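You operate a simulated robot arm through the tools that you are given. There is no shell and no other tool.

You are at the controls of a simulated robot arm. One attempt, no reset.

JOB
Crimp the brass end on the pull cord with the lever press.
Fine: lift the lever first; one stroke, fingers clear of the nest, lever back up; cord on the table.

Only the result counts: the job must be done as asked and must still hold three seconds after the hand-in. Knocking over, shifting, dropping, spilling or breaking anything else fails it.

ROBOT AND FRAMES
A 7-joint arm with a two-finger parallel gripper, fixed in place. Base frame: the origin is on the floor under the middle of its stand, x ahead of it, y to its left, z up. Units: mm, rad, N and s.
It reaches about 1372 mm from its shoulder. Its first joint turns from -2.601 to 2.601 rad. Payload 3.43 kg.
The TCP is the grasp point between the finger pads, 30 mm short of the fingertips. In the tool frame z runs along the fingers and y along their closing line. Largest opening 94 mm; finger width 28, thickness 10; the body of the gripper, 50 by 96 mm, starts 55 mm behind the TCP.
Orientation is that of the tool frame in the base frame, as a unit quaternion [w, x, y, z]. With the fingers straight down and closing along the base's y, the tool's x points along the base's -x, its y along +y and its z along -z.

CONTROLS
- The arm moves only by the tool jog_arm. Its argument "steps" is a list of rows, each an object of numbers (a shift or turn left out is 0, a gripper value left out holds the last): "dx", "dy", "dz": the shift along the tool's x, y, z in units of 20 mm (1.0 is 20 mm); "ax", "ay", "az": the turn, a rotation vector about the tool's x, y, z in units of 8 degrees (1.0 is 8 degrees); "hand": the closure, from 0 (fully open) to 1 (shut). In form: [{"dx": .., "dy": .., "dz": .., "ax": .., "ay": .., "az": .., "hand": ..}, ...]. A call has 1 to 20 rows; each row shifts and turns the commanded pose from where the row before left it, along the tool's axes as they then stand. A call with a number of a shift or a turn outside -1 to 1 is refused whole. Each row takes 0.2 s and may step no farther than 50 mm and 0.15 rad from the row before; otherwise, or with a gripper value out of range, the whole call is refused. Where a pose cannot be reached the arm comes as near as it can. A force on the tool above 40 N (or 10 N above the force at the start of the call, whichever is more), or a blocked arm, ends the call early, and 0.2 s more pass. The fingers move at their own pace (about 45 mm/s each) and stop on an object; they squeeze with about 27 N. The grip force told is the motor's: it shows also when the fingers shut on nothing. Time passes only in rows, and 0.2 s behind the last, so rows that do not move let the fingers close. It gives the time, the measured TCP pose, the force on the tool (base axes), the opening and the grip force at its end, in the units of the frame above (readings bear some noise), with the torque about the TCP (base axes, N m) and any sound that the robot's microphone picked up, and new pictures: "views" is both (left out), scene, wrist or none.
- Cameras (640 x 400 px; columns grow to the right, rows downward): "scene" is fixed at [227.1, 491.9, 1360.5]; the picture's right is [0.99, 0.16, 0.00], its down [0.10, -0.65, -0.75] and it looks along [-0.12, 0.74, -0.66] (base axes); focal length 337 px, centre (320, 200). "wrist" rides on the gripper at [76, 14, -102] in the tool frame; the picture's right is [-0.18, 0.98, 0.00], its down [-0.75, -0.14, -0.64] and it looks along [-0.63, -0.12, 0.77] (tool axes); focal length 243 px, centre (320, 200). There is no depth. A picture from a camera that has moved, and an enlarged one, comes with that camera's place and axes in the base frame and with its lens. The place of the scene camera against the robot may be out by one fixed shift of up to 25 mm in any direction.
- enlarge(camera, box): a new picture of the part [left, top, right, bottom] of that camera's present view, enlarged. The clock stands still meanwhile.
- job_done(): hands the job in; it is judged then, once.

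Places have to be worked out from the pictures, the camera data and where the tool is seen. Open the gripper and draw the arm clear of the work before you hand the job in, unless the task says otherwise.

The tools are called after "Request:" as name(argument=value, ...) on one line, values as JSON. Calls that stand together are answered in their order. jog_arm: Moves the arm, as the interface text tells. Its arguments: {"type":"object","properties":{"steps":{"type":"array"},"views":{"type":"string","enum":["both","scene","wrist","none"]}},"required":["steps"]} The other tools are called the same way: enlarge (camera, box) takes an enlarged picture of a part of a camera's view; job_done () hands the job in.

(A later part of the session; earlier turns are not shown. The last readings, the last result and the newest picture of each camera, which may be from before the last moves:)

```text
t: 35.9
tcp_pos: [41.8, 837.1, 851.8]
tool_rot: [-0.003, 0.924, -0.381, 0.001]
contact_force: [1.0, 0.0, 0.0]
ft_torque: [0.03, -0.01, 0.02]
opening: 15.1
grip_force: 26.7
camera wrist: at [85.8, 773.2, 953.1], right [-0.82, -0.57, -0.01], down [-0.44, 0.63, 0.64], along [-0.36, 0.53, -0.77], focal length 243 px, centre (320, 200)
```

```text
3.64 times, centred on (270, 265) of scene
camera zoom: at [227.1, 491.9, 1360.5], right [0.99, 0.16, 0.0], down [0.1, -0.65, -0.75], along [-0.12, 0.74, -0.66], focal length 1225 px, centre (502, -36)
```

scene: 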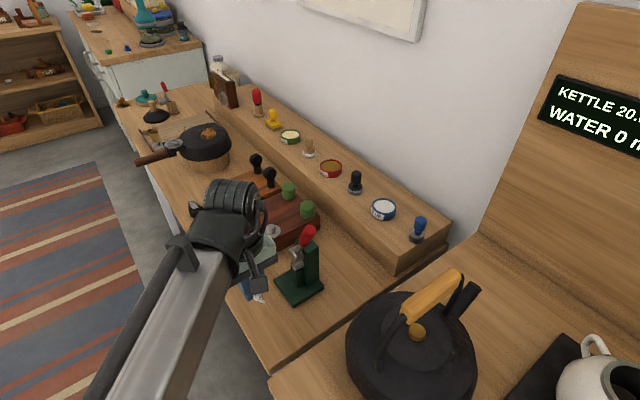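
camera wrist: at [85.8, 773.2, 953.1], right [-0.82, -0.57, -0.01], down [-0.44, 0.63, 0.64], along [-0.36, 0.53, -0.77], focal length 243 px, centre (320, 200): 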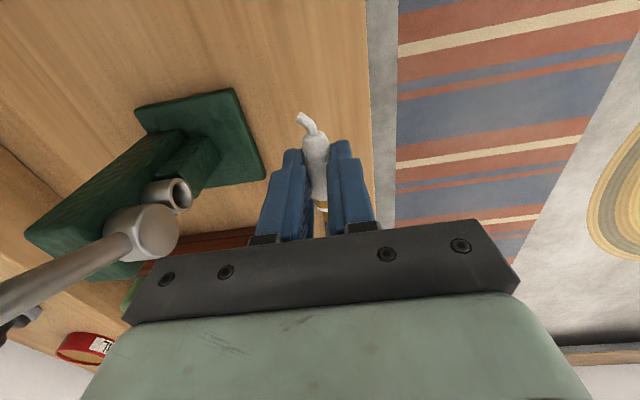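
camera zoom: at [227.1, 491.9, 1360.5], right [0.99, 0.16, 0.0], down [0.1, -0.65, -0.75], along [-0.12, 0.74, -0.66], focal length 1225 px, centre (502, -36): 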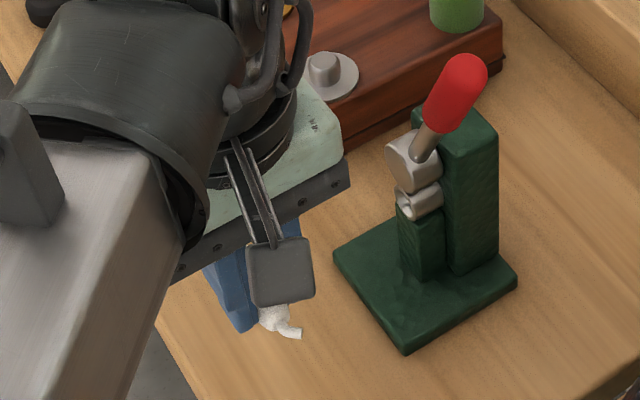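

The cord is held firmly, with its tip at about tool (-46,0,+23). The refined nest mouth is at about (103.8,903.6,834.8), i.e. m=-565.5, n=712. I yaw the tool back 90° so the brass end points into the press, staying clear in front of it.

Request:
jog_arm(steps=[{"dz": -0.3}, {"az": 0.9375}, {"az": 0.9375}, {"az": 0.9375}, {"az": 0.9375}, {"az": 0.9375}, {"az": 0.9375}, {"az": 0.9375}, {"az": 0.9375}, {"az": 0.9375}, {"az": 0.9375}, {"az": 0.9375}, {"az": 0.9375}, {}, {}], views="both")

Request:
enlarge(camera="wrist", box=[240, 110, 400, 240])

Request:
enlarge(camera="scene", box=[230, 220, 340, 310])

```text
t: 39.1
tcp_pos: [42.1, 837.2, 857.9]
tool_rot: [0.003, -0.383, 0.924, 0.002]
contact_force: [0.5, 0.4, 0.1]
ft_torque: [-0.03, 0.01, 0.0]
opening: 15.9
grip_force: 26.6
camera wrist: at [-22.2, 793.3, 959.5], right [-0.57, 0.82, 0.0], down [0.63, 0.43, 0.65], along [0.53, 0.37, -0.76], focal length 243 px, centre (320, 200)
```

scene: 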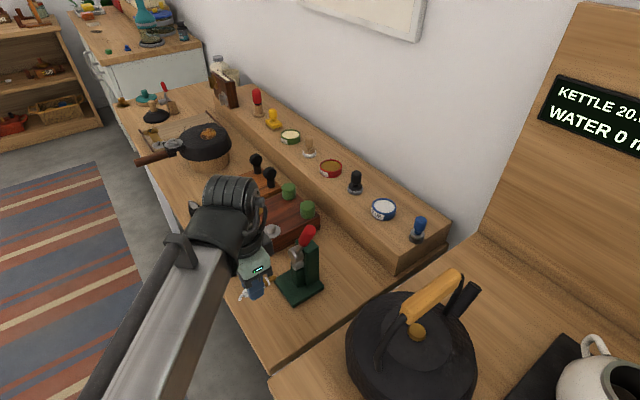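
wrist: 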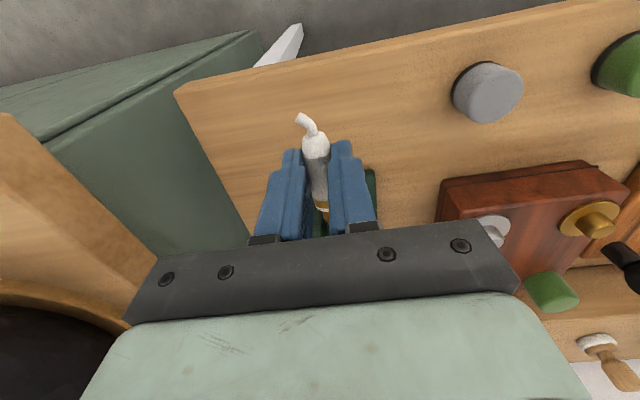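

```text
3.08 times, centred on (320, 175) of wrist
camera zoom: at [-22.2, 793.3, 959.5], right [-0.57, 0.82, 0.0], down [0.63, 0.43, 0.65], along [0.53, 0.37, -0.76], focal length 746 px, centre (320, 277)
```

zoom: 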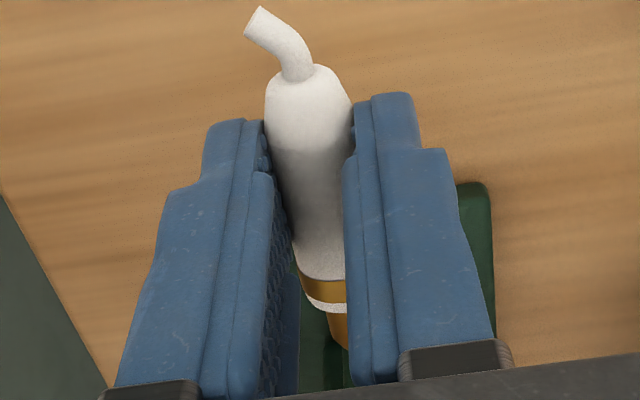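

```text
4.44 times, centred on (285, 265) of scene
camera zoom: at [227.1, 491.9, 1360.5], right [0.99, 0.16, 0.0], down [0.1, -0.65, -0.75], along [-0.12, 0.74, -0.66], focal length 1497 px, centre (476, -89)
```

zoom: 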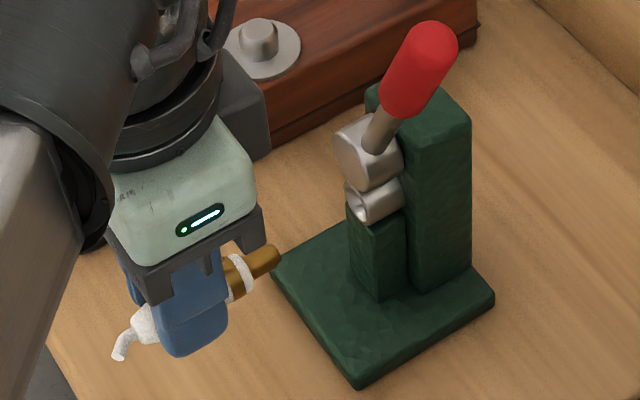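

The scene view shows the brass end facing the nest. But at full depth the gripper body would pass within about 1 mm of the raised handle, because I hold the cord only 46 mm behind the tip. I'll set the cord on the free table to the right of the press and re-grip about 8 mm further back.

Request:
jog_arm(steps=[{"dy": -0.9, "dx": -0.08}, {"dy": -0.9, "dx": -0.08}, {"dy": -0.9, "dx": -0.08}, {"dy": -0.9, "dx": -0.08}, {}, {"dz": 0.8}, {"dz": 0.8}, {"dz": 0.8}, {"dz": 0.5}, {"dz": 0.25}, {}, {}], views="both")

Request:
enlarge(camera="scene", box=[230, 230, 370, 340])

```text
t: 41.7
tcp_pos: [97.4, 791.3, 794.4]
tool_rot: [0.003, -0.385, 0.923, 0.001]
contact_force: [0.9, -0.4, -0.2]
ft_torque: [-0.01, 0.03, -0.05]
opening: 15.8
grip_force: 27.4
camera wrist: at [34.2, 748.2, 896.5], right [-0.57, 0.82, 0.0], down [0.63, 0.43, 0.65], along [0.53, 0.37, -0.76], focal length 243 px, centre (320, 200)
```

scene: 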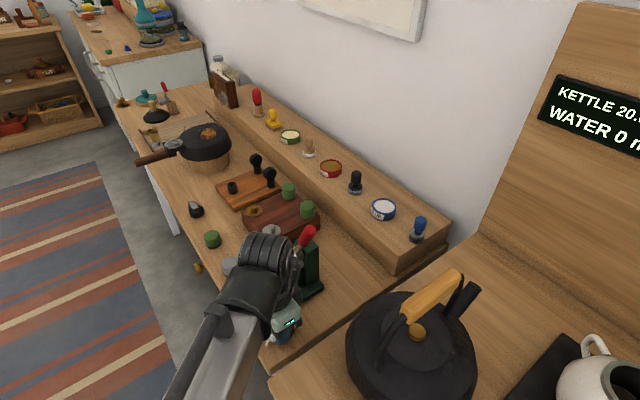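
wrist: 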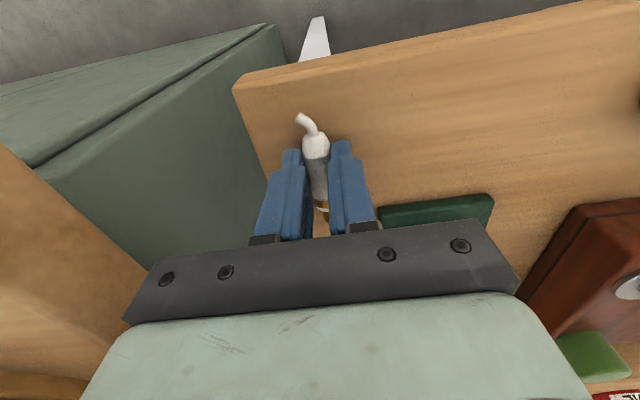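

```text
3.64 times, centred on (300, 285) of scene
camera zoom: at [227.1, 491.9, 1360.5], right [0.99, 0.16, 0.0], down [0.1, -0.65, -0.75], along [-0.12, 0.74, -0.66], focal length 1225 px, centre (393, -109)
```

zoom: 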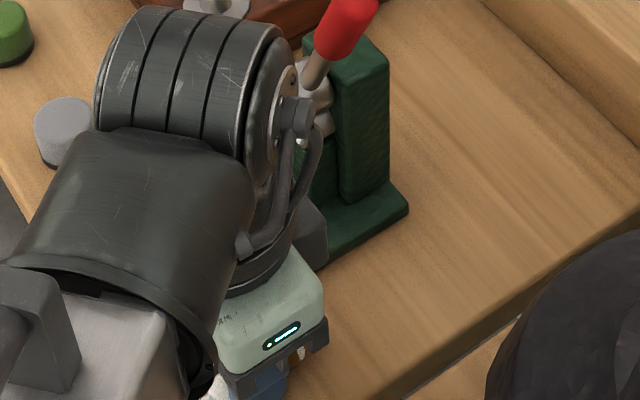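

Now at m≈-491, z≈794, about 2.5 mm above contact. I lower the rest, open slightly, back up 8 mm along the cord toward the tail and re-grip.

Request:
jog_arm(steps=[{"dz": 0.1}, {}, {"hand": 0.72}, {"hand": 0.72}, {"hand": 0.72}, {}], views="wrist")

Request:
enlarge(camera="wrist", box=[240, 100, 400, 230])

```text
t: 43.1
tcp_pos: [96.3, 793.1, 792.5]
tool_rot: [0.003, -0.384, 0.923, 0.002]
contact_force: [-0.2, -0.4, -0.2]
ft_torque: [0.02, -0.02, -0.02]
opening: 26.3
grip_force: 0.0
camera wrist: at [33.8, 748.2, 894.3], right [-0.57, 0.82, 0.0], down [0.63, 0.43, 0.65], along [0.53, 0.37, -0.76], focal length 243 px, centre (320, 200)
```

wrist: 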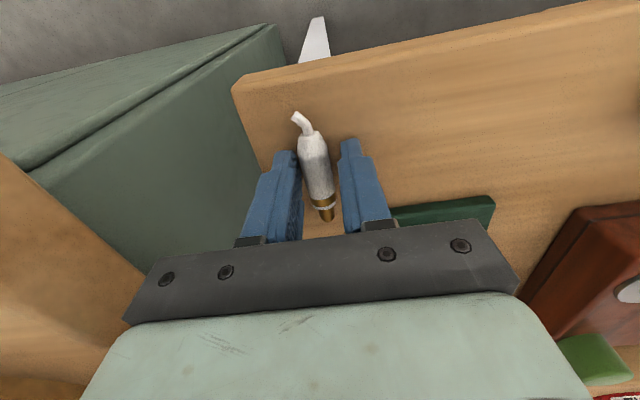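

```text
3.08 times, centred on (320, 165) of wrist
camera zoom: at [33.8, 748.2, 894.3], right [-0.57, 0.82, 0.0], down [0.63, 0.43, 0.65], along [0.53, 0.37, -0.76], focal length 746 px, centre (320, 308)
```

zoom: 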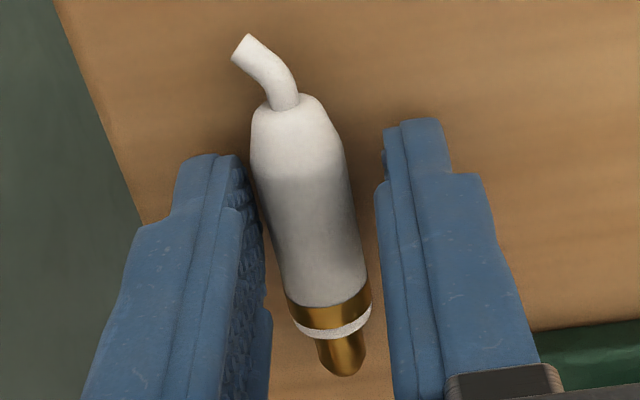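

The cord lies along n (tip n≈677, body end n≈609), slightly toward the left finger. I shift 1.5 mm sideways and 6.5 mm back, then close.

Request:
jog_arm(steps=[{"dy": -0.07}, {"dx": 0.325}, {}, {"hand": 0.8}, {"hand": 1.0}, {"hand": 1.0}, {"hand": 1.0}, {"hand": 1.0}, {}], views="wrist")

Request:
enlarge(camera="wrist", box=[240, 100, 400, 230])

```text
t: 45.1
tcp_pos: [93.9, 786.5, 792.8]
tool_rot: [0.003, -0.383, 0.924, 0.002]
contact_force: [-0.4, -0.3, 0.2]
ft_torque: [-0.01, 0.01, -0.01]
opening: 15.7
grip_force: 27.0
camera wrist: at [30.2, 742.2, 894.1], right [-0.57, 0.82, 0.0], down [0.63, 0.43, 0.65], along [0.53, 0.37, -0.76], focal length 243 px, centre (320, 200)
```

wrist: 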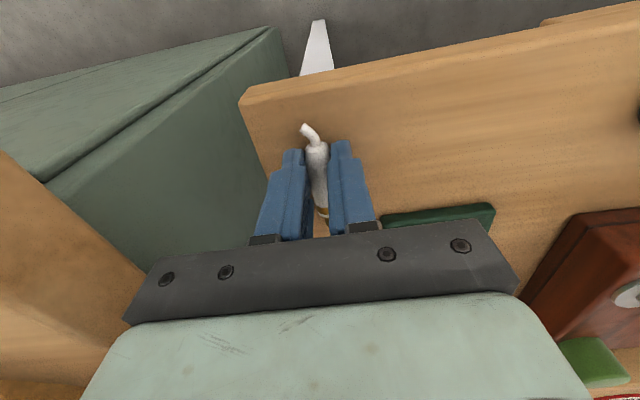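

```text
3.08 times, centred on (320, 165) of wrist
camera zoom: at [30.2, 742.2, 894.1], right [-0.57, 0.82, 0.0], down [0.63, 0.43, 0.65], along [0.53, 0.37, -0.76], focal length 746 px, centre (320, 308)
```

zoom: 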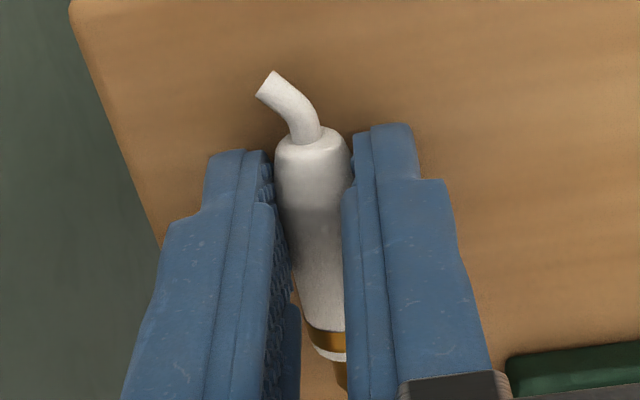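

Re-gripped about 55 mm behind the tip. I raise to nest height (TCP z≈858.6) and move across to m=-565.5, with the tip still about 34 mm short of the nest.

Request:
jog_arm(steps=[{"dz": -0.4}, {"dz": -0.9}, {"dz": -1.0}, {"dz": -1.0}, {"dy": 0.945}, {"dy": 0.945}, {"dy": 0.945}, {"dy": 0.945}, {}, {}, {}], views="both")

Request:
enlarge(camera="scene", box=[240, 230, 340, 310])

Request:
enlarge(camera="wrist", box=[260, 130, 400, 240])

```text
t: 47.5
tcp_pos: [39.0, 839.1, 857.8]
tool_rot: [0.004, -0.385, 0.923, 0.002]
contact_force: [0.5, -0.1, -1.0]
ft_torque: [-0.02, -0.01, -0.01]
opening: 15.6
grip_force: 27.2
camera wrist: at [-24.7, 794.9, 960.0], right [-0.57, 0.82, 0.0], down [0.63, 0.43, 0.65], along [0.53, 0.37, -0.76], focal length 243 px, centre (320, 200)
```

scene: 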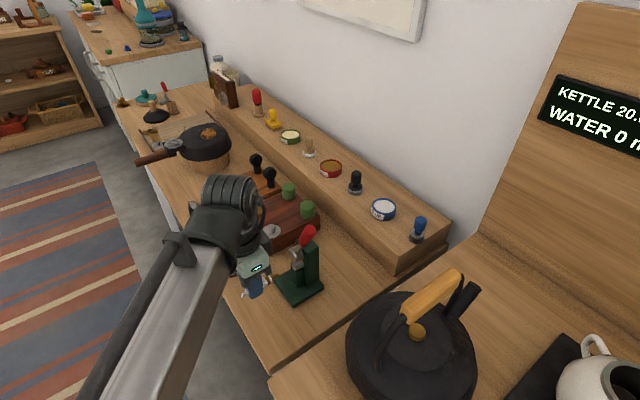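
wrist: 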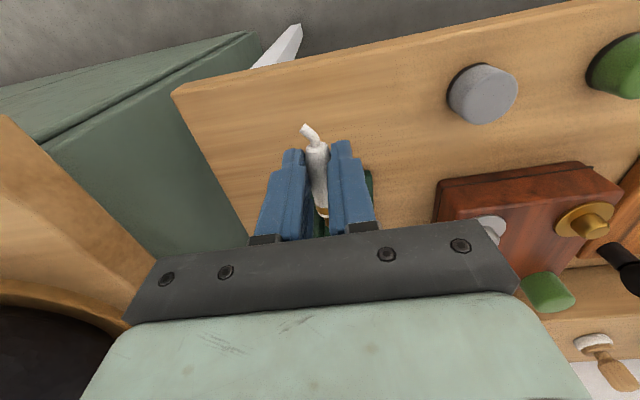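

```text
5.00 times, centred on (290, 270) of scene
camera zoom: at [227.1, 491.9, 1360.5], right [0.99, 0.16, 0.0], down [0.1, -0.65, -0.75], along [-0.12, 0.74, -0.66], focal length 1684 px, centre (470, -150)
```

zoom: 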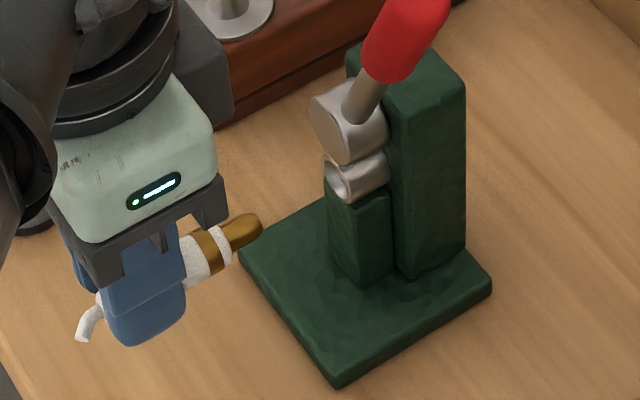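

```text
3.64 times, centred on (330, 185) of wrist
camera zoom: at [-24.7, 794.9, 960.0], right [-0.57, 0.82, 0.0], down [0.63, 0.43, 0.65], along [0.53, 0.37, -0.76], focal length 882 px, centre (284, 254)
```

zoom: 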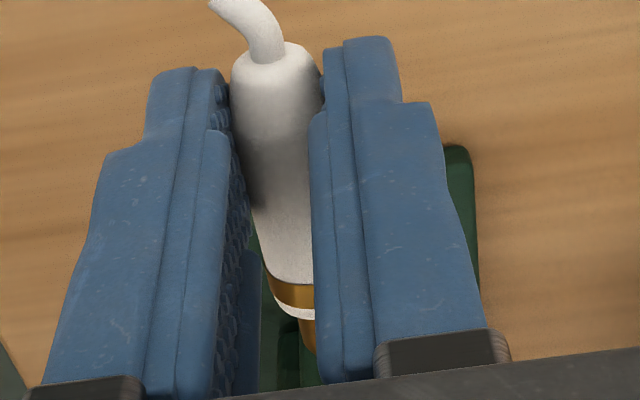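

The tip is about 35 mm short of the nest and aligned within about 1 mm by both cameras. I advance 30 mm along n and check the alignment close up.

Request:
jog_arm(steps=[{"dx": -0.5}, {"dx": -0.5}, {"dx": -0.5}, {}, {}, {}], views="both")

Request:
enlarge(camera="scene", box=[260, 235, 330, 290])

Request:
enlarge(camera="wrist", box=[280, 160, 380, 240])

```text
t: 48.9
tcp_pos: [59.6, 859.6, 858.8]
tool_rot: [0.003, -0.383, 0.924, 0.001]
contact_force: [0.2, -0.5, 0.0]
ft_torque: [-0.02, -0.03, 0.01]
opening: 15.6
grip_force: 26.7
camera wrist: at [-2.7, 815.9, 960.4], right [-0.57, 0.82, 0.0], down [0.63, 0.43, 0.65], along [0.53, 0.37, -0.76], focal length 243 px, centre (320, 200)
```

scene: 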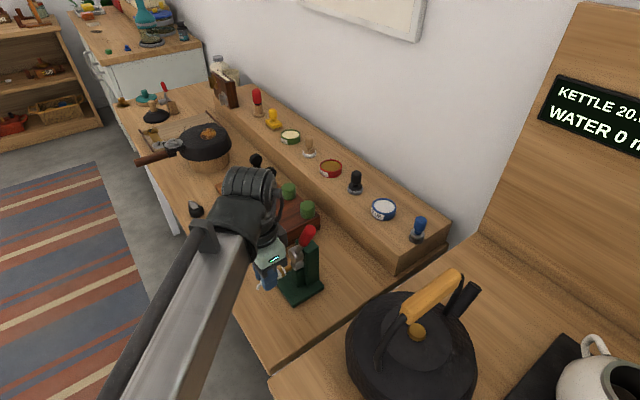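
wrist: 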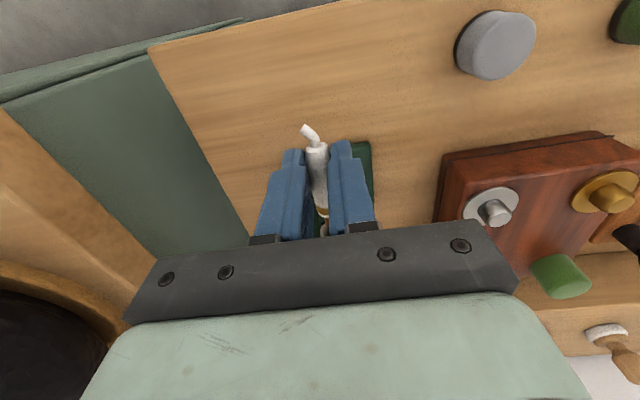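

```text
7.27 times, centred on (295, 262) of scene
camera zoom: at [227.1, 491.9, 1360.5], right [0.99, 0.16, 0.0], down [0.1, -0.65, -0.75], along [-0.12, 0.74, -0.66], focal length 2449 px, centre (502, -254)
```

zoom: 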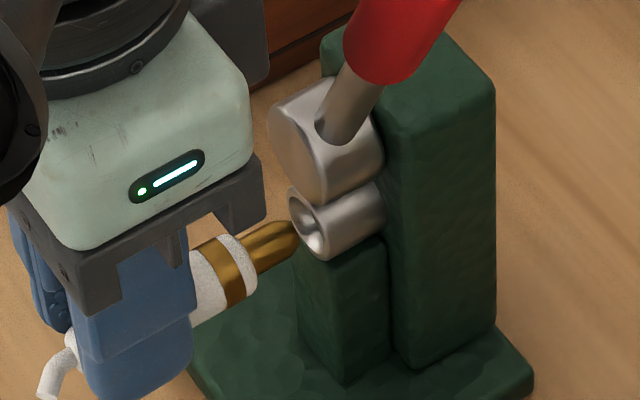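

```text
5.00 times, centred on (330, 200) of wrist
camera zoom: at [-2.7, 815.9, 960.4], right [-0.57, 0.82, 0.0], down [0.63, 0.43, 0.65], along [0.53, 0.37, -0.76], focal length 1213 px, centre (270, 200)
```

zoom: 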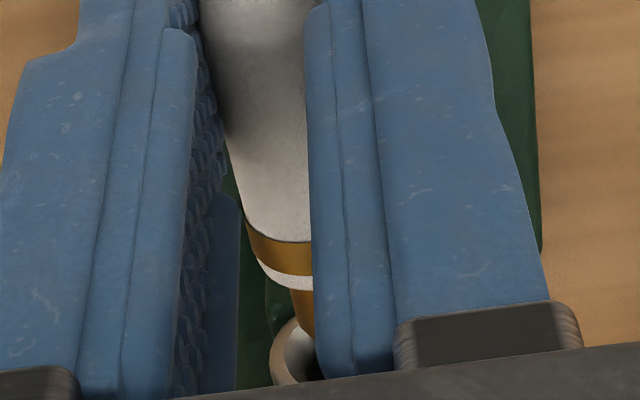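

The tip is about 5 mm short of the nest mouth. I zoom further in both cameras to check the lateral alignment.

Request:
enlarge(camera="scene", box=[280, 248, 308, 270])

Request:
enlarge(camera="wrist", box=[305, 205, 355, 240])

```text
16.00 times, centred on (294, 259) of scene
camera zoom: at [227.1, 491.9, 1360.5], right [0.99, 0.16, 0.0], down [0.1, -0.65, -0.75], along [-0.12, 0.74, -0.66], focal length 5388 px, centre (736, -744)
```

zoom: 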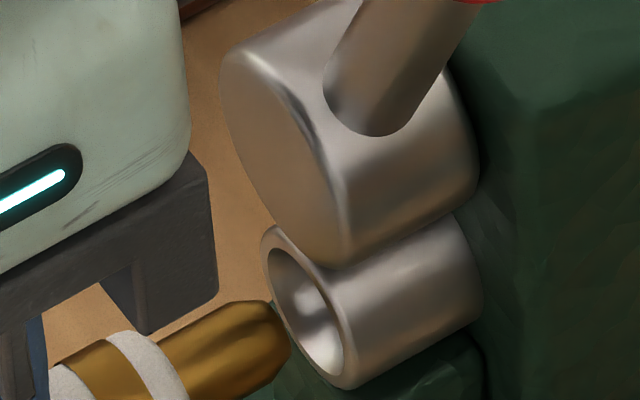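

```text
11.43 times, centred on (330, 222) of wrist
camera zoom: at [-2.7, 815.9, 960.4], right [-0.57, 0.82, 0.0], down [0.63, 0.43, 0.65], along [0.53, 0.37, -0.76], focal length 2773 px, centre (206, -57)
```

zoom: 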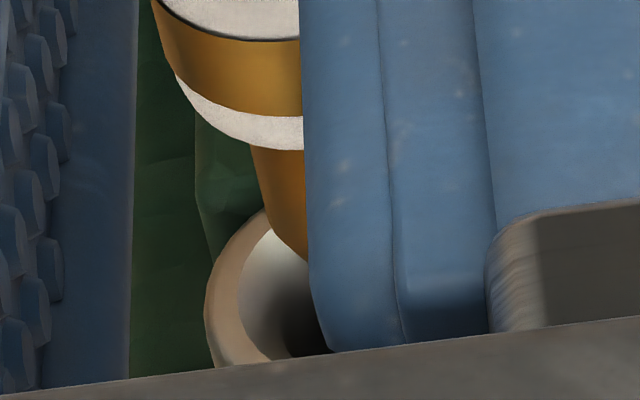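

Wrist alignment in m looks centred. The scene view suggests the tip is about 1 mm low, with about 4 mm to the face and at least 2 mm of bore clearance. I raise 1 mm and insert slowly 16 mm.

Request:
jog_arm(steps=[{"dz": -0.05}, {"dx": -0.2}, {"dx": -0.2}, {"dx": -0.2}, {"dx": -0.2}, {}, {}], views="both")

Request:
enlarge(camera="scene", box=[275, 240, 310, 270])

Request:
enlarge(camera="wrist", box=[295, 195, 355, 240])

```text
t: 50.5
tcp_pos: [70.5, 871.2, 859.1]
tool_rot: [0.003, -0.384, 0.924, 0.002]
contact_force: [0.2, -0.3, 0.0]
ft_torque: [-0.02, 0.01, -0.03]
opening: 15.1
grip_force: 26.7
camera wrist: at [8.4, 827.2, 961.1], right [-0.57, 0.82, 0.0], down [0.63, 0.43, 0.65], along [0.53, 0.37, -0.76], focal length 243 px, centre (320, 200)
```

scene: 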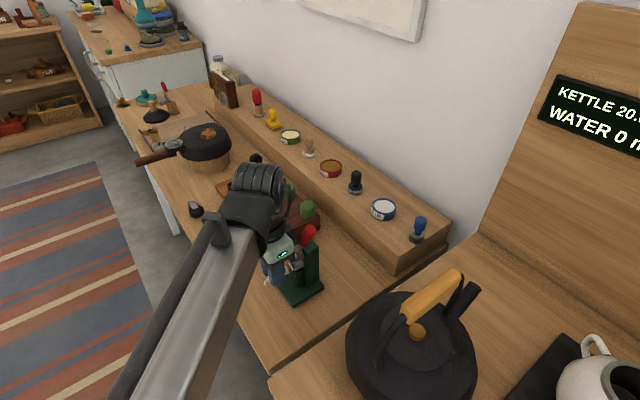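
wrist: 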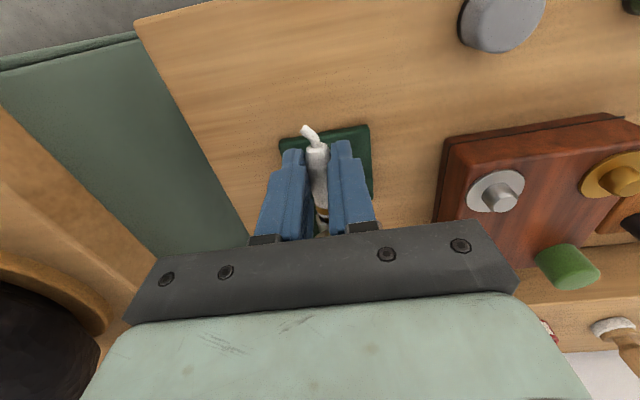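

```text
13.33 times, centred on (292, 255) of scene
camera zoom: at [227.1, 491.9, 1360.5], right [0.99, 0.16, 0.0], down [0.1, -0.65, -0.75], along [-0.12, 0.74, -0.66], focal length 4490 px, centre (687, -533)
```

zoom: 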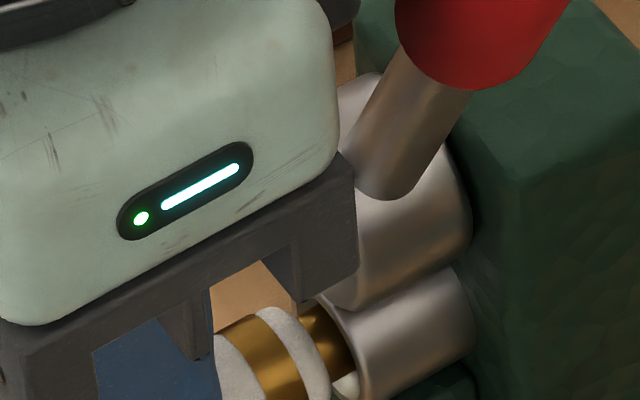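

```text
8.89 times, centred on (325, 218) of wrist
camera zoom: at [8.4, 827.2, 961.1], right [-0.57, 0.82, 0.0], down [0.63, 0.43, 0.65], along [0.53, 0.37, -0.76], focal length 2157 px, centre (276, 44)
```

zoom: 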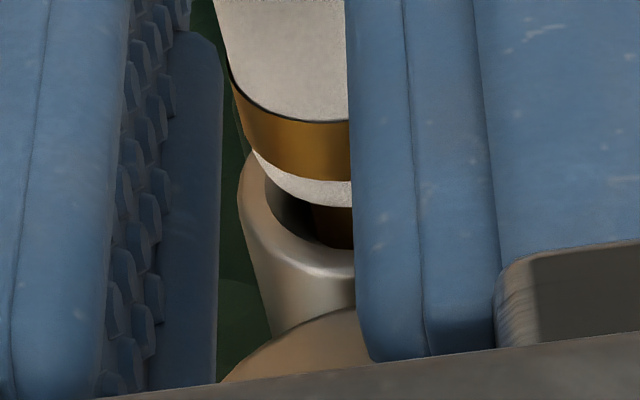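

The brass is about 12 mm into the bore with no contact force, and the collar is still about 6 mm from the face. I advance 5 mm more, gently.

Request:
jog_arm(steps=[{"dx": -0.1}, {"dx": -0.1}, {"dx": -0.05}, {}, {}], views="wrist")

Request:
enlarge(camera="wrist", box=[295, 195, 355, 240])

Request:
enlarge(camera="scene", box=[275, 240, 310, 270])

```text
t: 51.7
tcp_pos: [74.4, 873.0, 858.4]
tool_rot: [0.003, -0.384, 0.923, 0.001]
contact_force: [-13.3, -14.7, -11.2]
ft_torque: [-0.5, 0.37, -0.22]
opening: 15.3
grip_force: 27.2
camera wrist: at [10.9, 830.1, 960.9], right [-0.57, 0.82, 0.0], down [0.63, 0.43, 0.64], along [0.53, 0.37, -0.76], focal length 243 px, centre (320, 200)
```

wrist: 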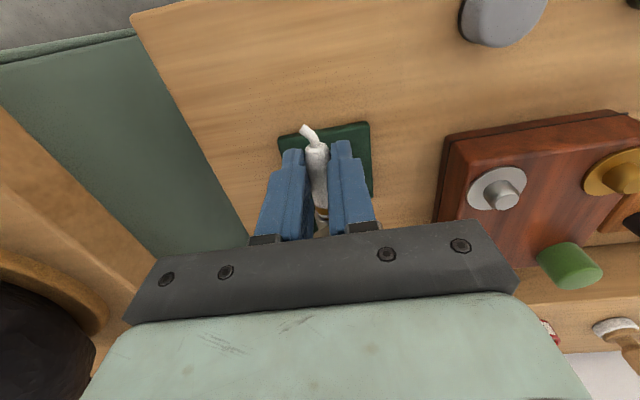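

```text
8.89 times, centred on (325, 218) of wrist
camera zoom: at [10.9, 830.1, 960.9], right [-0.57, 0.82, 0.0], down [0.63, 0.43, 0.64], along [0.53, 0.37, -0.76], focal length 2157 px, centre (276, 44)
```

zoom: 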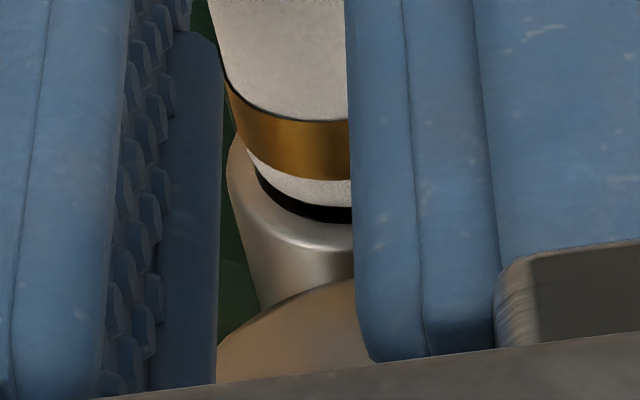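

```text
13.33 times, centred on (292, 255) of scene
camera zoom: at [227.1, 491.9, 1360.5], right [0.99, 0.16, 0.0], down [0.1, -0.65, -0.75], along [-0.12, 0.74, -0.66], focal length 4490 px, centre (687, -533)
```

zoom: 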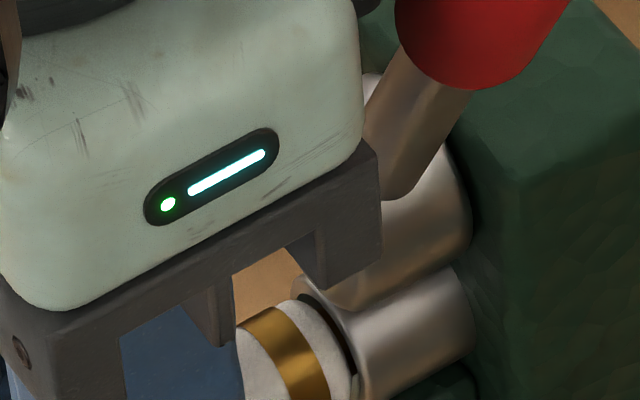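

Contact: about 20 N back along -n and 11 N downward. The end is seated, slightly high. I relieve by lowering 0.8 mm and backing off 1 mm.

Request:
jog_arm(steps=[{"dz": 0.04, "dx": 0.05}, {}, {}, {}], views="none")

```text
t: 52.7
tcp_pos: [74.2, 872.4, 859.5]
tool_rot: [0.004, -0.383, 0.924, 0.002]
contact_force: [-8.5, -14.8, -0.8]
ft_torque: [-0.35, 0.23, -0.23]
opening: 15.4
grip_force: 26.8
```

Request:
jog_arm(steps=[{"dx": 0.05}, {}, {}, {}], views="both")

Request:
enlarge(camera="scene", box=[275, 240, 310, 270])

Request:
enlarge(camera="wrist", box=[295, 195, 355, 240])

```text
t: 53.7
tcp_pos: [74.3, 872.8, 859.2]
tool_rot: [0.005, -0.383, 0.924, 0.002]
contact_force: [0.2, -2.8, 0.0]
ft_torque: [-0.03, -0.05, -0.16]
opening: 15.3
grip_force: 27.2
camera wrist: at [10.8, 829.9, 960.5], right [-0.57, 0.82, 0.0], down [0.63, 0.43, 0.65], along [0.53, 0.37, -0.76], focal length 243 px, centre (320, 200)
```

scene: 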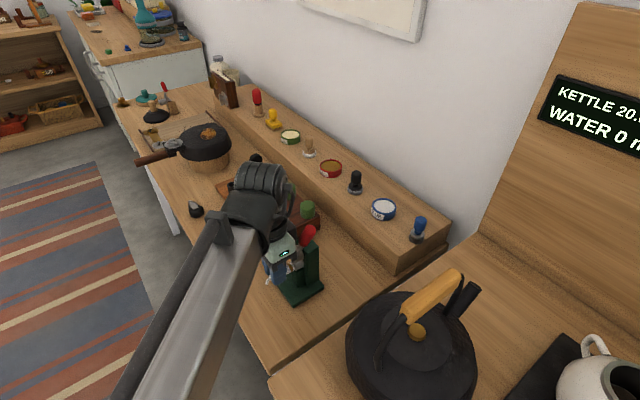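
wrist: 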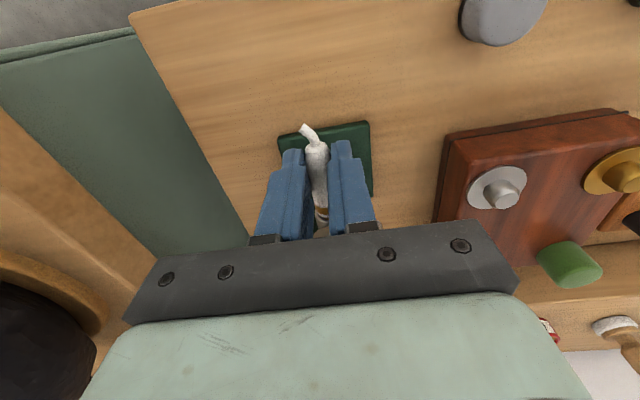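

```text
13.33 times, centred on (292, 255) of scene
camera zoom: at [227.1, 491.9, 1360.5], right [0.99, 0.16, 0.0], down [0.1, -0.65, -0.75], along [-0.12, 0.74, -0.66], focal length 4490 px, centre (687, -533)
```

zoom: 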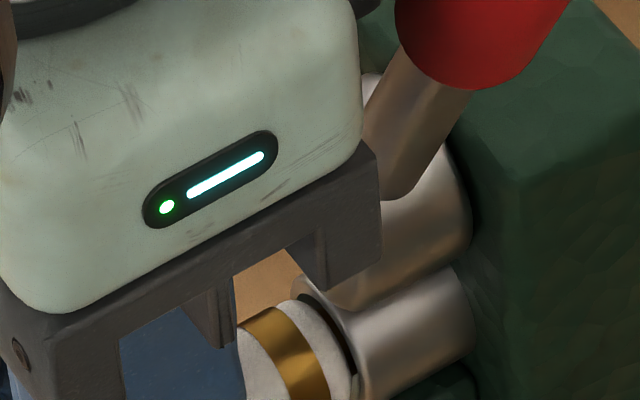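

```text
8.89 times, centred on (325, 218) of wrist
camera zoom: at [10.8, 829.9, 960.5], right [-0.57, 0.82, 0.0], down [0.63, 0.43, 0.65], along [0.53, 0.37, -0.76], focal length 2157 px, centre (276, 44)
```

zoom: 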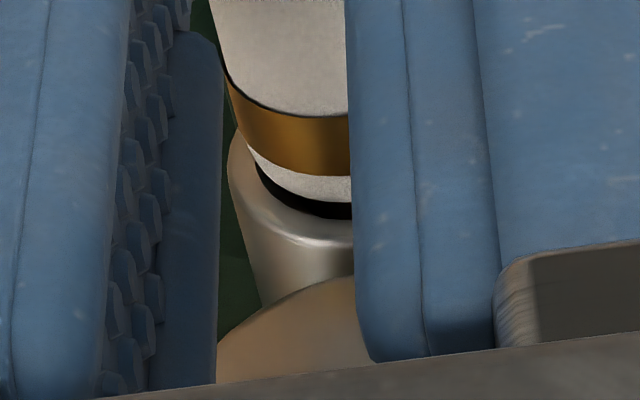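

Forces are near zero with the brass end seated. I release the cord by opening slightly and watch whether it stays in the nest.

Request:
jog_arm(steps=[{"hand": 0.78}, {"hand": 0.74}, {"hand": 0.7}, {}, {}, {}], views="both")

Request:
enlarge(camera="scene", box=[260, 235, 330, 295])

Request:
enlarge(camera="wrist", box=[260, 110, 390, 240])

```text
t: 55.1
tcp_pos: [73.8, 871.6, 859.2]
tool_rot: [0.002, -0.384, 0.923, 0.001]
contact_force: [-0.6, -0.7, -0.3]
ft_torque: [-0.02, 0.01, 0.01]
opening: 28.2
grip_force: 0.1
camera wrist: at [10.4, 829.5, 960.4], right [-0.57, 0.82, 0.0], down [0.63, 0.43, 0.65], along [0.53, 0.37, -0.76], focal length 243 px, centre (320, 200)
```

scene: 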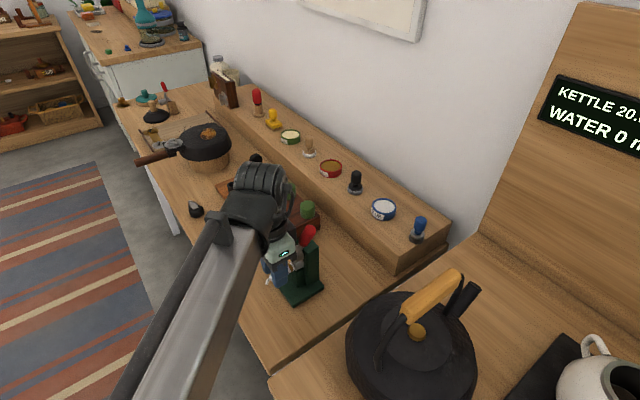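
wrist: 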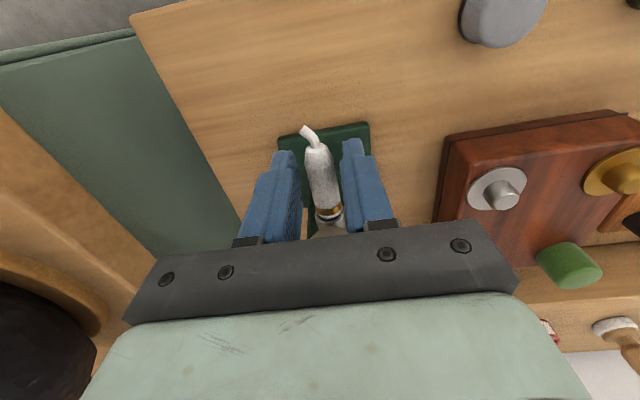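

```text
6.67 times, centred on (295, 265) of scene
camera zoom: at [227.1, 491.9, 1360.5], right [0.99, 0.16, 0.0], down [0.1, -0.65, -0.75], along [-0.12, 0.74, -0.66], focal length 2245 px, centre (487, -233)
```

zoom: 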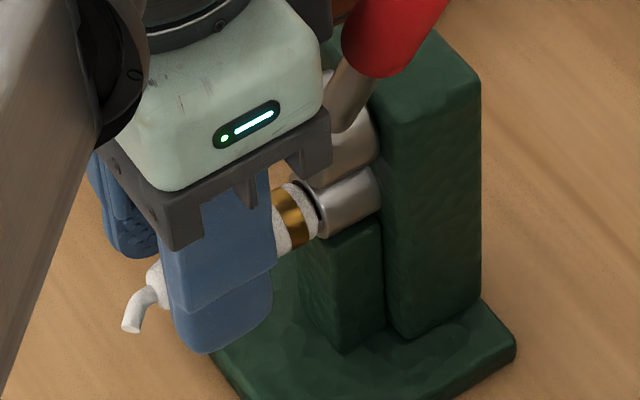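

```text
3.08 times, centred on (325, 175) of wrist
camera zoom: at [10.4, 829.5, 960.4], right [-0.57, 0.82, 0.0], down [0.63, 0.43, 0.65], along [0.53, 0.37, -0.76], focal length 746 px, centre (305, 277)
```

zoom: 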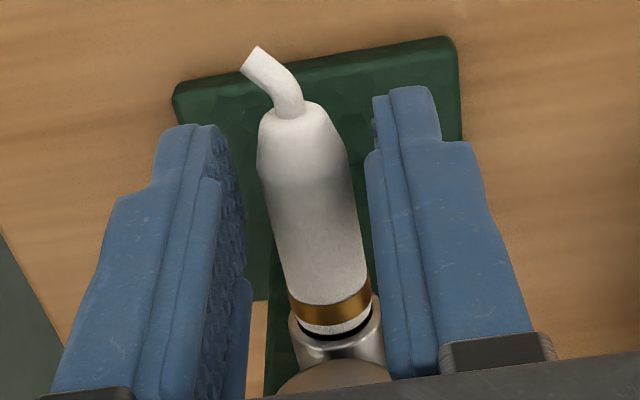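

The cord stays in the nest on its own, drooping slightly. I open a little more and lift straight up, checking that the cord isn't dragged.

Request:
jog_arm(steps=[{"hand": 0.6}, {"hand": 0.6}, {"dz": -0.3}, {"dz": -0.6}, {"dz": -0.9}, {"dz": -1.0}, {"dz": -1.0}, {"dz": -1.0}, {"dz": -1.0}, {}, {}], views="both")

Request:
enlarge(camera="scene", box=[250, 220, 350, 310])

Request:
enlarge(camera="wrist", box=[260, 90, 420, 240])

```text
t: 57.5
tcp_pos: [72.6, 870.3, 975.3]
tool_rot: [0.003, -0.383, 0.924, 0.001]
contact_force: [0.5, 0.1, -0.8]
ft_torque: [-0.02, -0.02, -0.02]
opening: 37.6
grip_force: 0.1
camera wrist: at [9.6, 827.8, 1076.5], right [-0.57, 0.82, 0.0], down [0.63, 0.43, 0.65], along [0.53, 0.37, -0.76], focal length 243 px, centre (320, 200)
```

scene: 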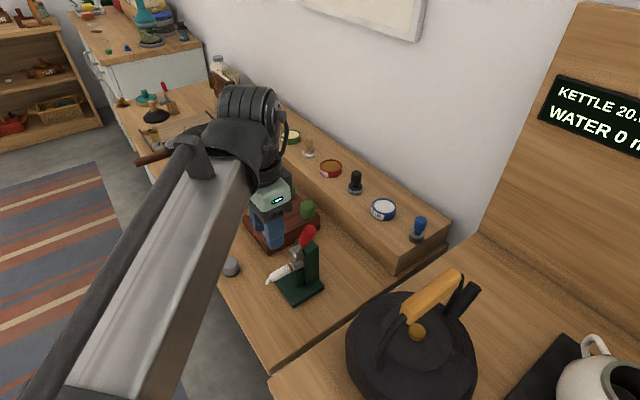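
wrist: 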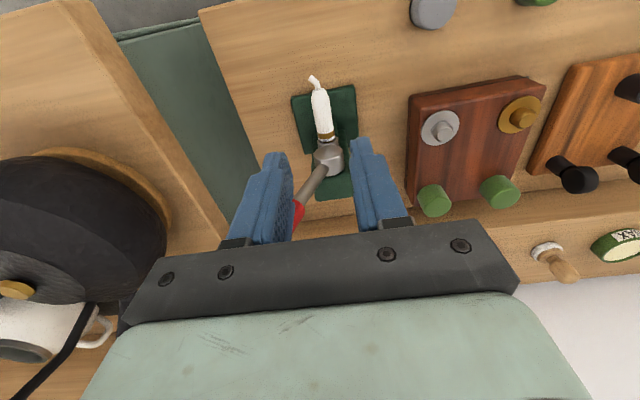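

```text
4.44 times, centred on (300, 265) of scene
camera zoom: at [227.1, 491.9, 1360.5], right [0.99, 0.16, 0.0], down [0.1, -0.65, -0.75], along [-0.12, 0.74, -0.66], focal length 1497 px, centre (409, -89)
```

zoom: 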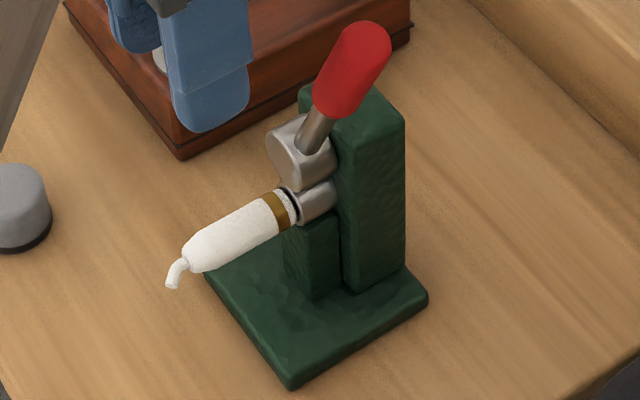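

```text
2.67 times, centred on (340, 165) of wrist
camera zoom: at [9.6, 827.8, 1076.5], right [-0.57, 0.82, 0.0], down [0.63, 0.43, 0.65], along [0.53, 0.37, -0.76], focal length 647 px, centre (267, 293)
```

zoom: 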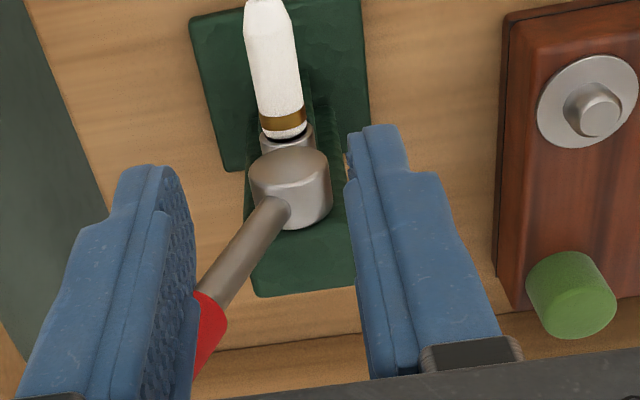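

The cord sits in the nest with the lever up and the fingers clear. I go up, yaw to the handle-gripping orientation and move over the raised handle.

Request:
jog_arm(steps=[{"dz": -1.0, "hand": 0.4}, {"dz": -1.0}, {"dz": -1.0}, {"dz": -1.0}, {"az": -0.9375}, {"az": -0.9375}, {"az": -0.9375}, {"az": -0.9375}, {"az": -0.9375}, {"az": -0.9375}, {"az": -0.9375}, {"az": -0.9375}, {"az": -0.9375}, {"az": -0.9375}, {"az": -0.9375}, {"az": -0.9375}, {"dx": 0.2, "dy": -0.848}, {"dx": 0.2, "dy": -0.848}, {"dx": 0.2, "dy": -0.848}, {}], views="both")

```text
t: 61.7
tcp_pos: [117.4, 899.9, 1054.9]
tool_rot: [-0.003, 0.924, -0.382, 0.002]
contact_force: [-0.6, 0.7, -0.1]
ft_torque: [-0.02, -0.01, 0.03]
opening: 56.5
grip_force: 0.1
camera wrist: at [163.2, 836.7, 1156.2], right [-0.82, -0.57, -0.01], down [-0.44, 0.63, 0.64], along [-0.36, 0.53, -0.77], focal length 243 px, centre (320, 200)
```

scene: 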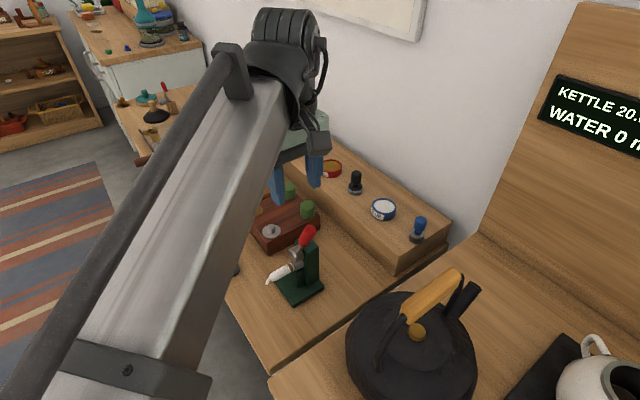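
wrist: 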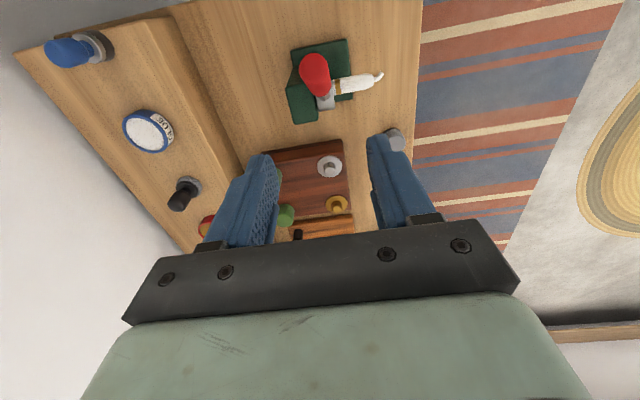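

Positioned above the handle. I lean the tool about 15.7° as before and descend along the fingers to straddle the handle.

Request:
jog_arm(steps=[{"ay": 0.98}, {"ay": 0.98}, {"dy": 0.05}, {"dz": 1.0}, {"dz": 1.0}, {"dz": 1.0}, {"dz": 1.0}, {"dz": 0.9}, {}, {}], views="both")

Request:
enlarge(camera="wrist", box=[240, 100, 420, 240])

```text
t: 63.9
tcp_pos: [136.0, 881.5, 959.9]
tool_rot: [0.049, 0.916, -0.379, 0.126]
contact_force: [-0.9, -0.5, -0.4]
ft_torque: [-0.01, -0.01, 0.02]
opening: 56.5
grip_force: 0.0
camera wrist: at [159.3, 839.1, 1079.4], right [-0.82, -0.57, -0.06], down [-0.54, 0.73, 0.42], along [-0.2, 0.37, -0.91], focal length 243 px, centre (320, 200)
```

scene: 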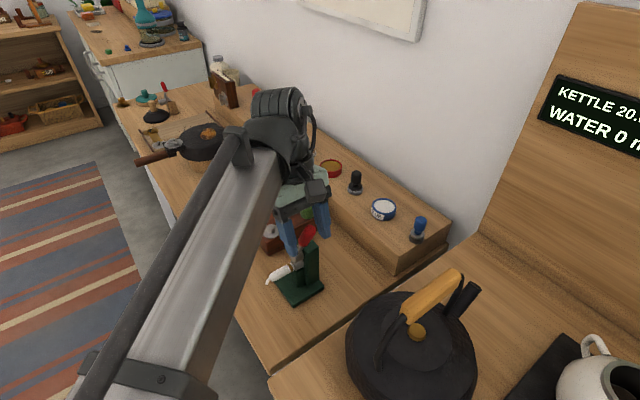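
wrist: 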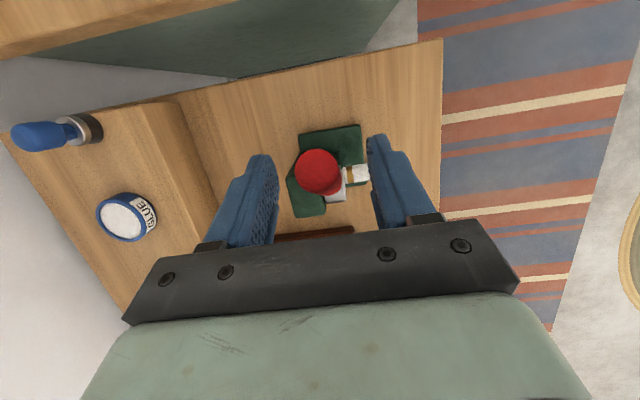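

```text
2.86 times, centred on (330, 170) of wrist
camera zoom: at [159.3, 839.1, 1079.4], right [-0.82, -0.57, -0.06], down [-0.54, 0.73, 0.42], along [-0.2, 0.37, -0.91], focal length 693 px, centre (291, 286)
```

zoom: 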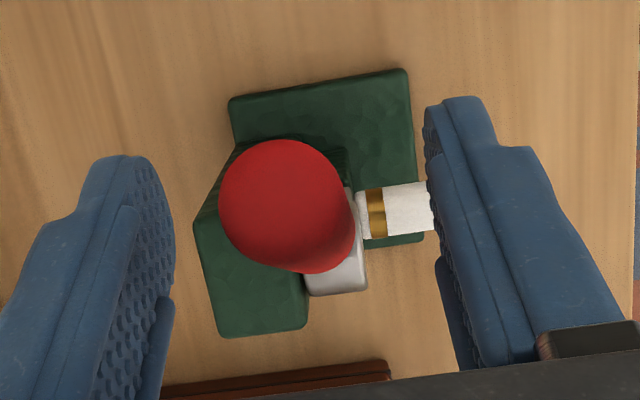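

The handle is between the fingers, about 2 mm off centre toward -n. I correct that and close.

Request:
jog_arm(steps=[{"dy": 0.09, "dx": 0.09, "dz": 0.03}, {}, {"hand": 0.7}, {"hand": 0.76}, {"hand": 1.0}, {"hand": 1.0}, {}, {}], views="wrist")

```text
t: 65.7
tcp_pos: [136.8, 877.7, 960.8]
tool_rot: [0.049, 0.915, -0.379, 0.128]
contact_force: [-1.7, -0.3, -0.7]
ft_torque: [-0.05, 0.09, -0.01]
opening: 22.4
grip_force: 44.8
camera wrist: at [159.5, 836.6, 1079.8], right [-0.82, -0.57, -0.06], down [-0.54, 0.73, 0.42], along [-0.2, 0.37, -0.91], focal length 243 px, centre (320, 200)
```

wrist: 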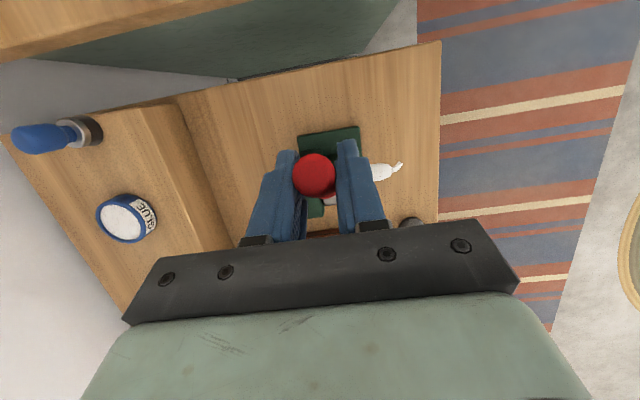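

Cleanly gripped with almost no side force; lever at about 66°. I begin the single down-stroke along the arc, 20° first.

Request:
jog_arm(steps=[{"dx": 0.2624, "dz": 0.2301}, {"dx": 0.2457, "dz": 0.2479}, {"dx": 0.2278, "dz": 0.2644}, {"dx": 0.2088, "dz": 0.2797}, {"dx": 0.1888, "dz": 0.2935}, {}, {}], views="wrist")

```text
t: 67.3
tcp_pos: [156.4, 859.3, 941.8]
tool_rot: [0.049, 0.915, -0.379, 0.128]
contact_force: [4.5, 11.7, 14.8]
ft_torque: [0.85, 1.2, 0.19]
opening: 22.4
grip_force: 44.8
camera wrist: at [179.8, 816.0, 1060.6], right [-0.82, -0.57, -0.06], down [-0.54, 0.73, 0.42], along [-0.2, 0.37, -0.91], focal length 243 px, centre (320, 200)
```

wrist: 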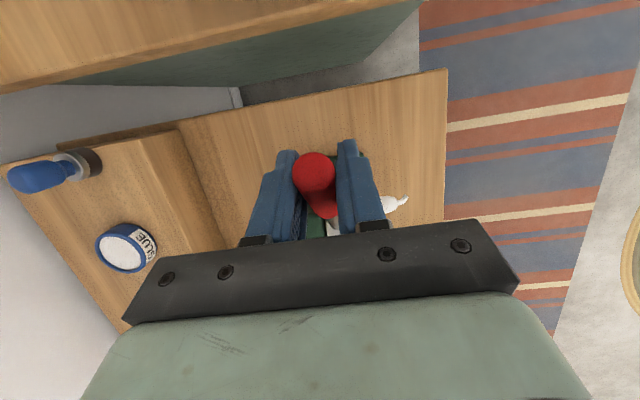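

Lever at about 47°, smooth with 15 N of resistance. I continue the same stroke another 20°.

Request:
jog_arm(steps=[{"dx": 0.1679, "dz": 0.306}, {"dx": 0.1461, "dz": 0.317}, {"dx": 0.1236, "dz": 0.3264}, {"dx": 0.1006, "dz": 0.3342}, {"dx": 0.077, "dz": 0.3404}, {}, {}], views="wrist")

```text
t: 68.9
tcp_pos: [171.9, 843.3, 915.1]
tool_rot: [0.049, 0.915, -0.38, 0.128]
contact_force: [25.1, 11.0, 18.4]
ft_torque: [0.74, 0.99, 0.06]
opening: 22.8
grip_force: 45.0
camera wrist: at [194.8, 800.8, 1033.4], right [-0.82, -0.57, -0.06], down [-0.54, 0.73, 0.42], along [-0.19, 0.37, -0.91], focal length 243 px, centre (320, 200)
```

wrist: 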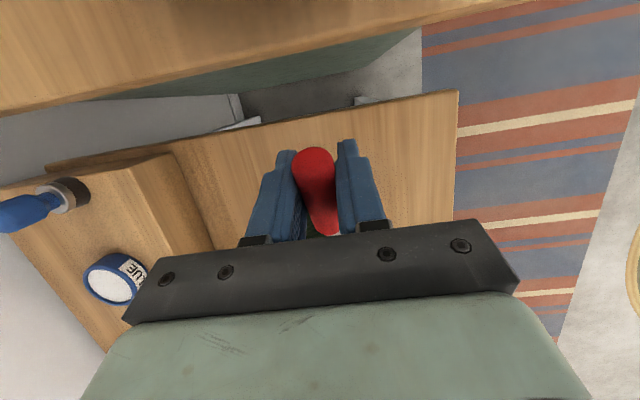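

At about 27° now. The side force of 25 N along n means the command has drifted 1.7 mm, so I correct that and continue down in smaller steps, watching for the crimp resistance or a sound.

Request:
jog_arm(steps=[{"dy": -0.08, "dx": 0.04}, {"dx": 0.03, "dz": 0.172}, {"dx": 0.026, "dz": 0.173}, {}, {}], views="none")

```text
t: 70.1
tcp_pos: [174.5, 840.9, 908.5]
tool_rot: [0.05, 0.915, -0.379, 0.127]
contact_force: [10.1, -6.1, 16.5]
ft_torque: [0.77, 0.82, 0.03]
opening: 22.5
grip_force: 45.4
```

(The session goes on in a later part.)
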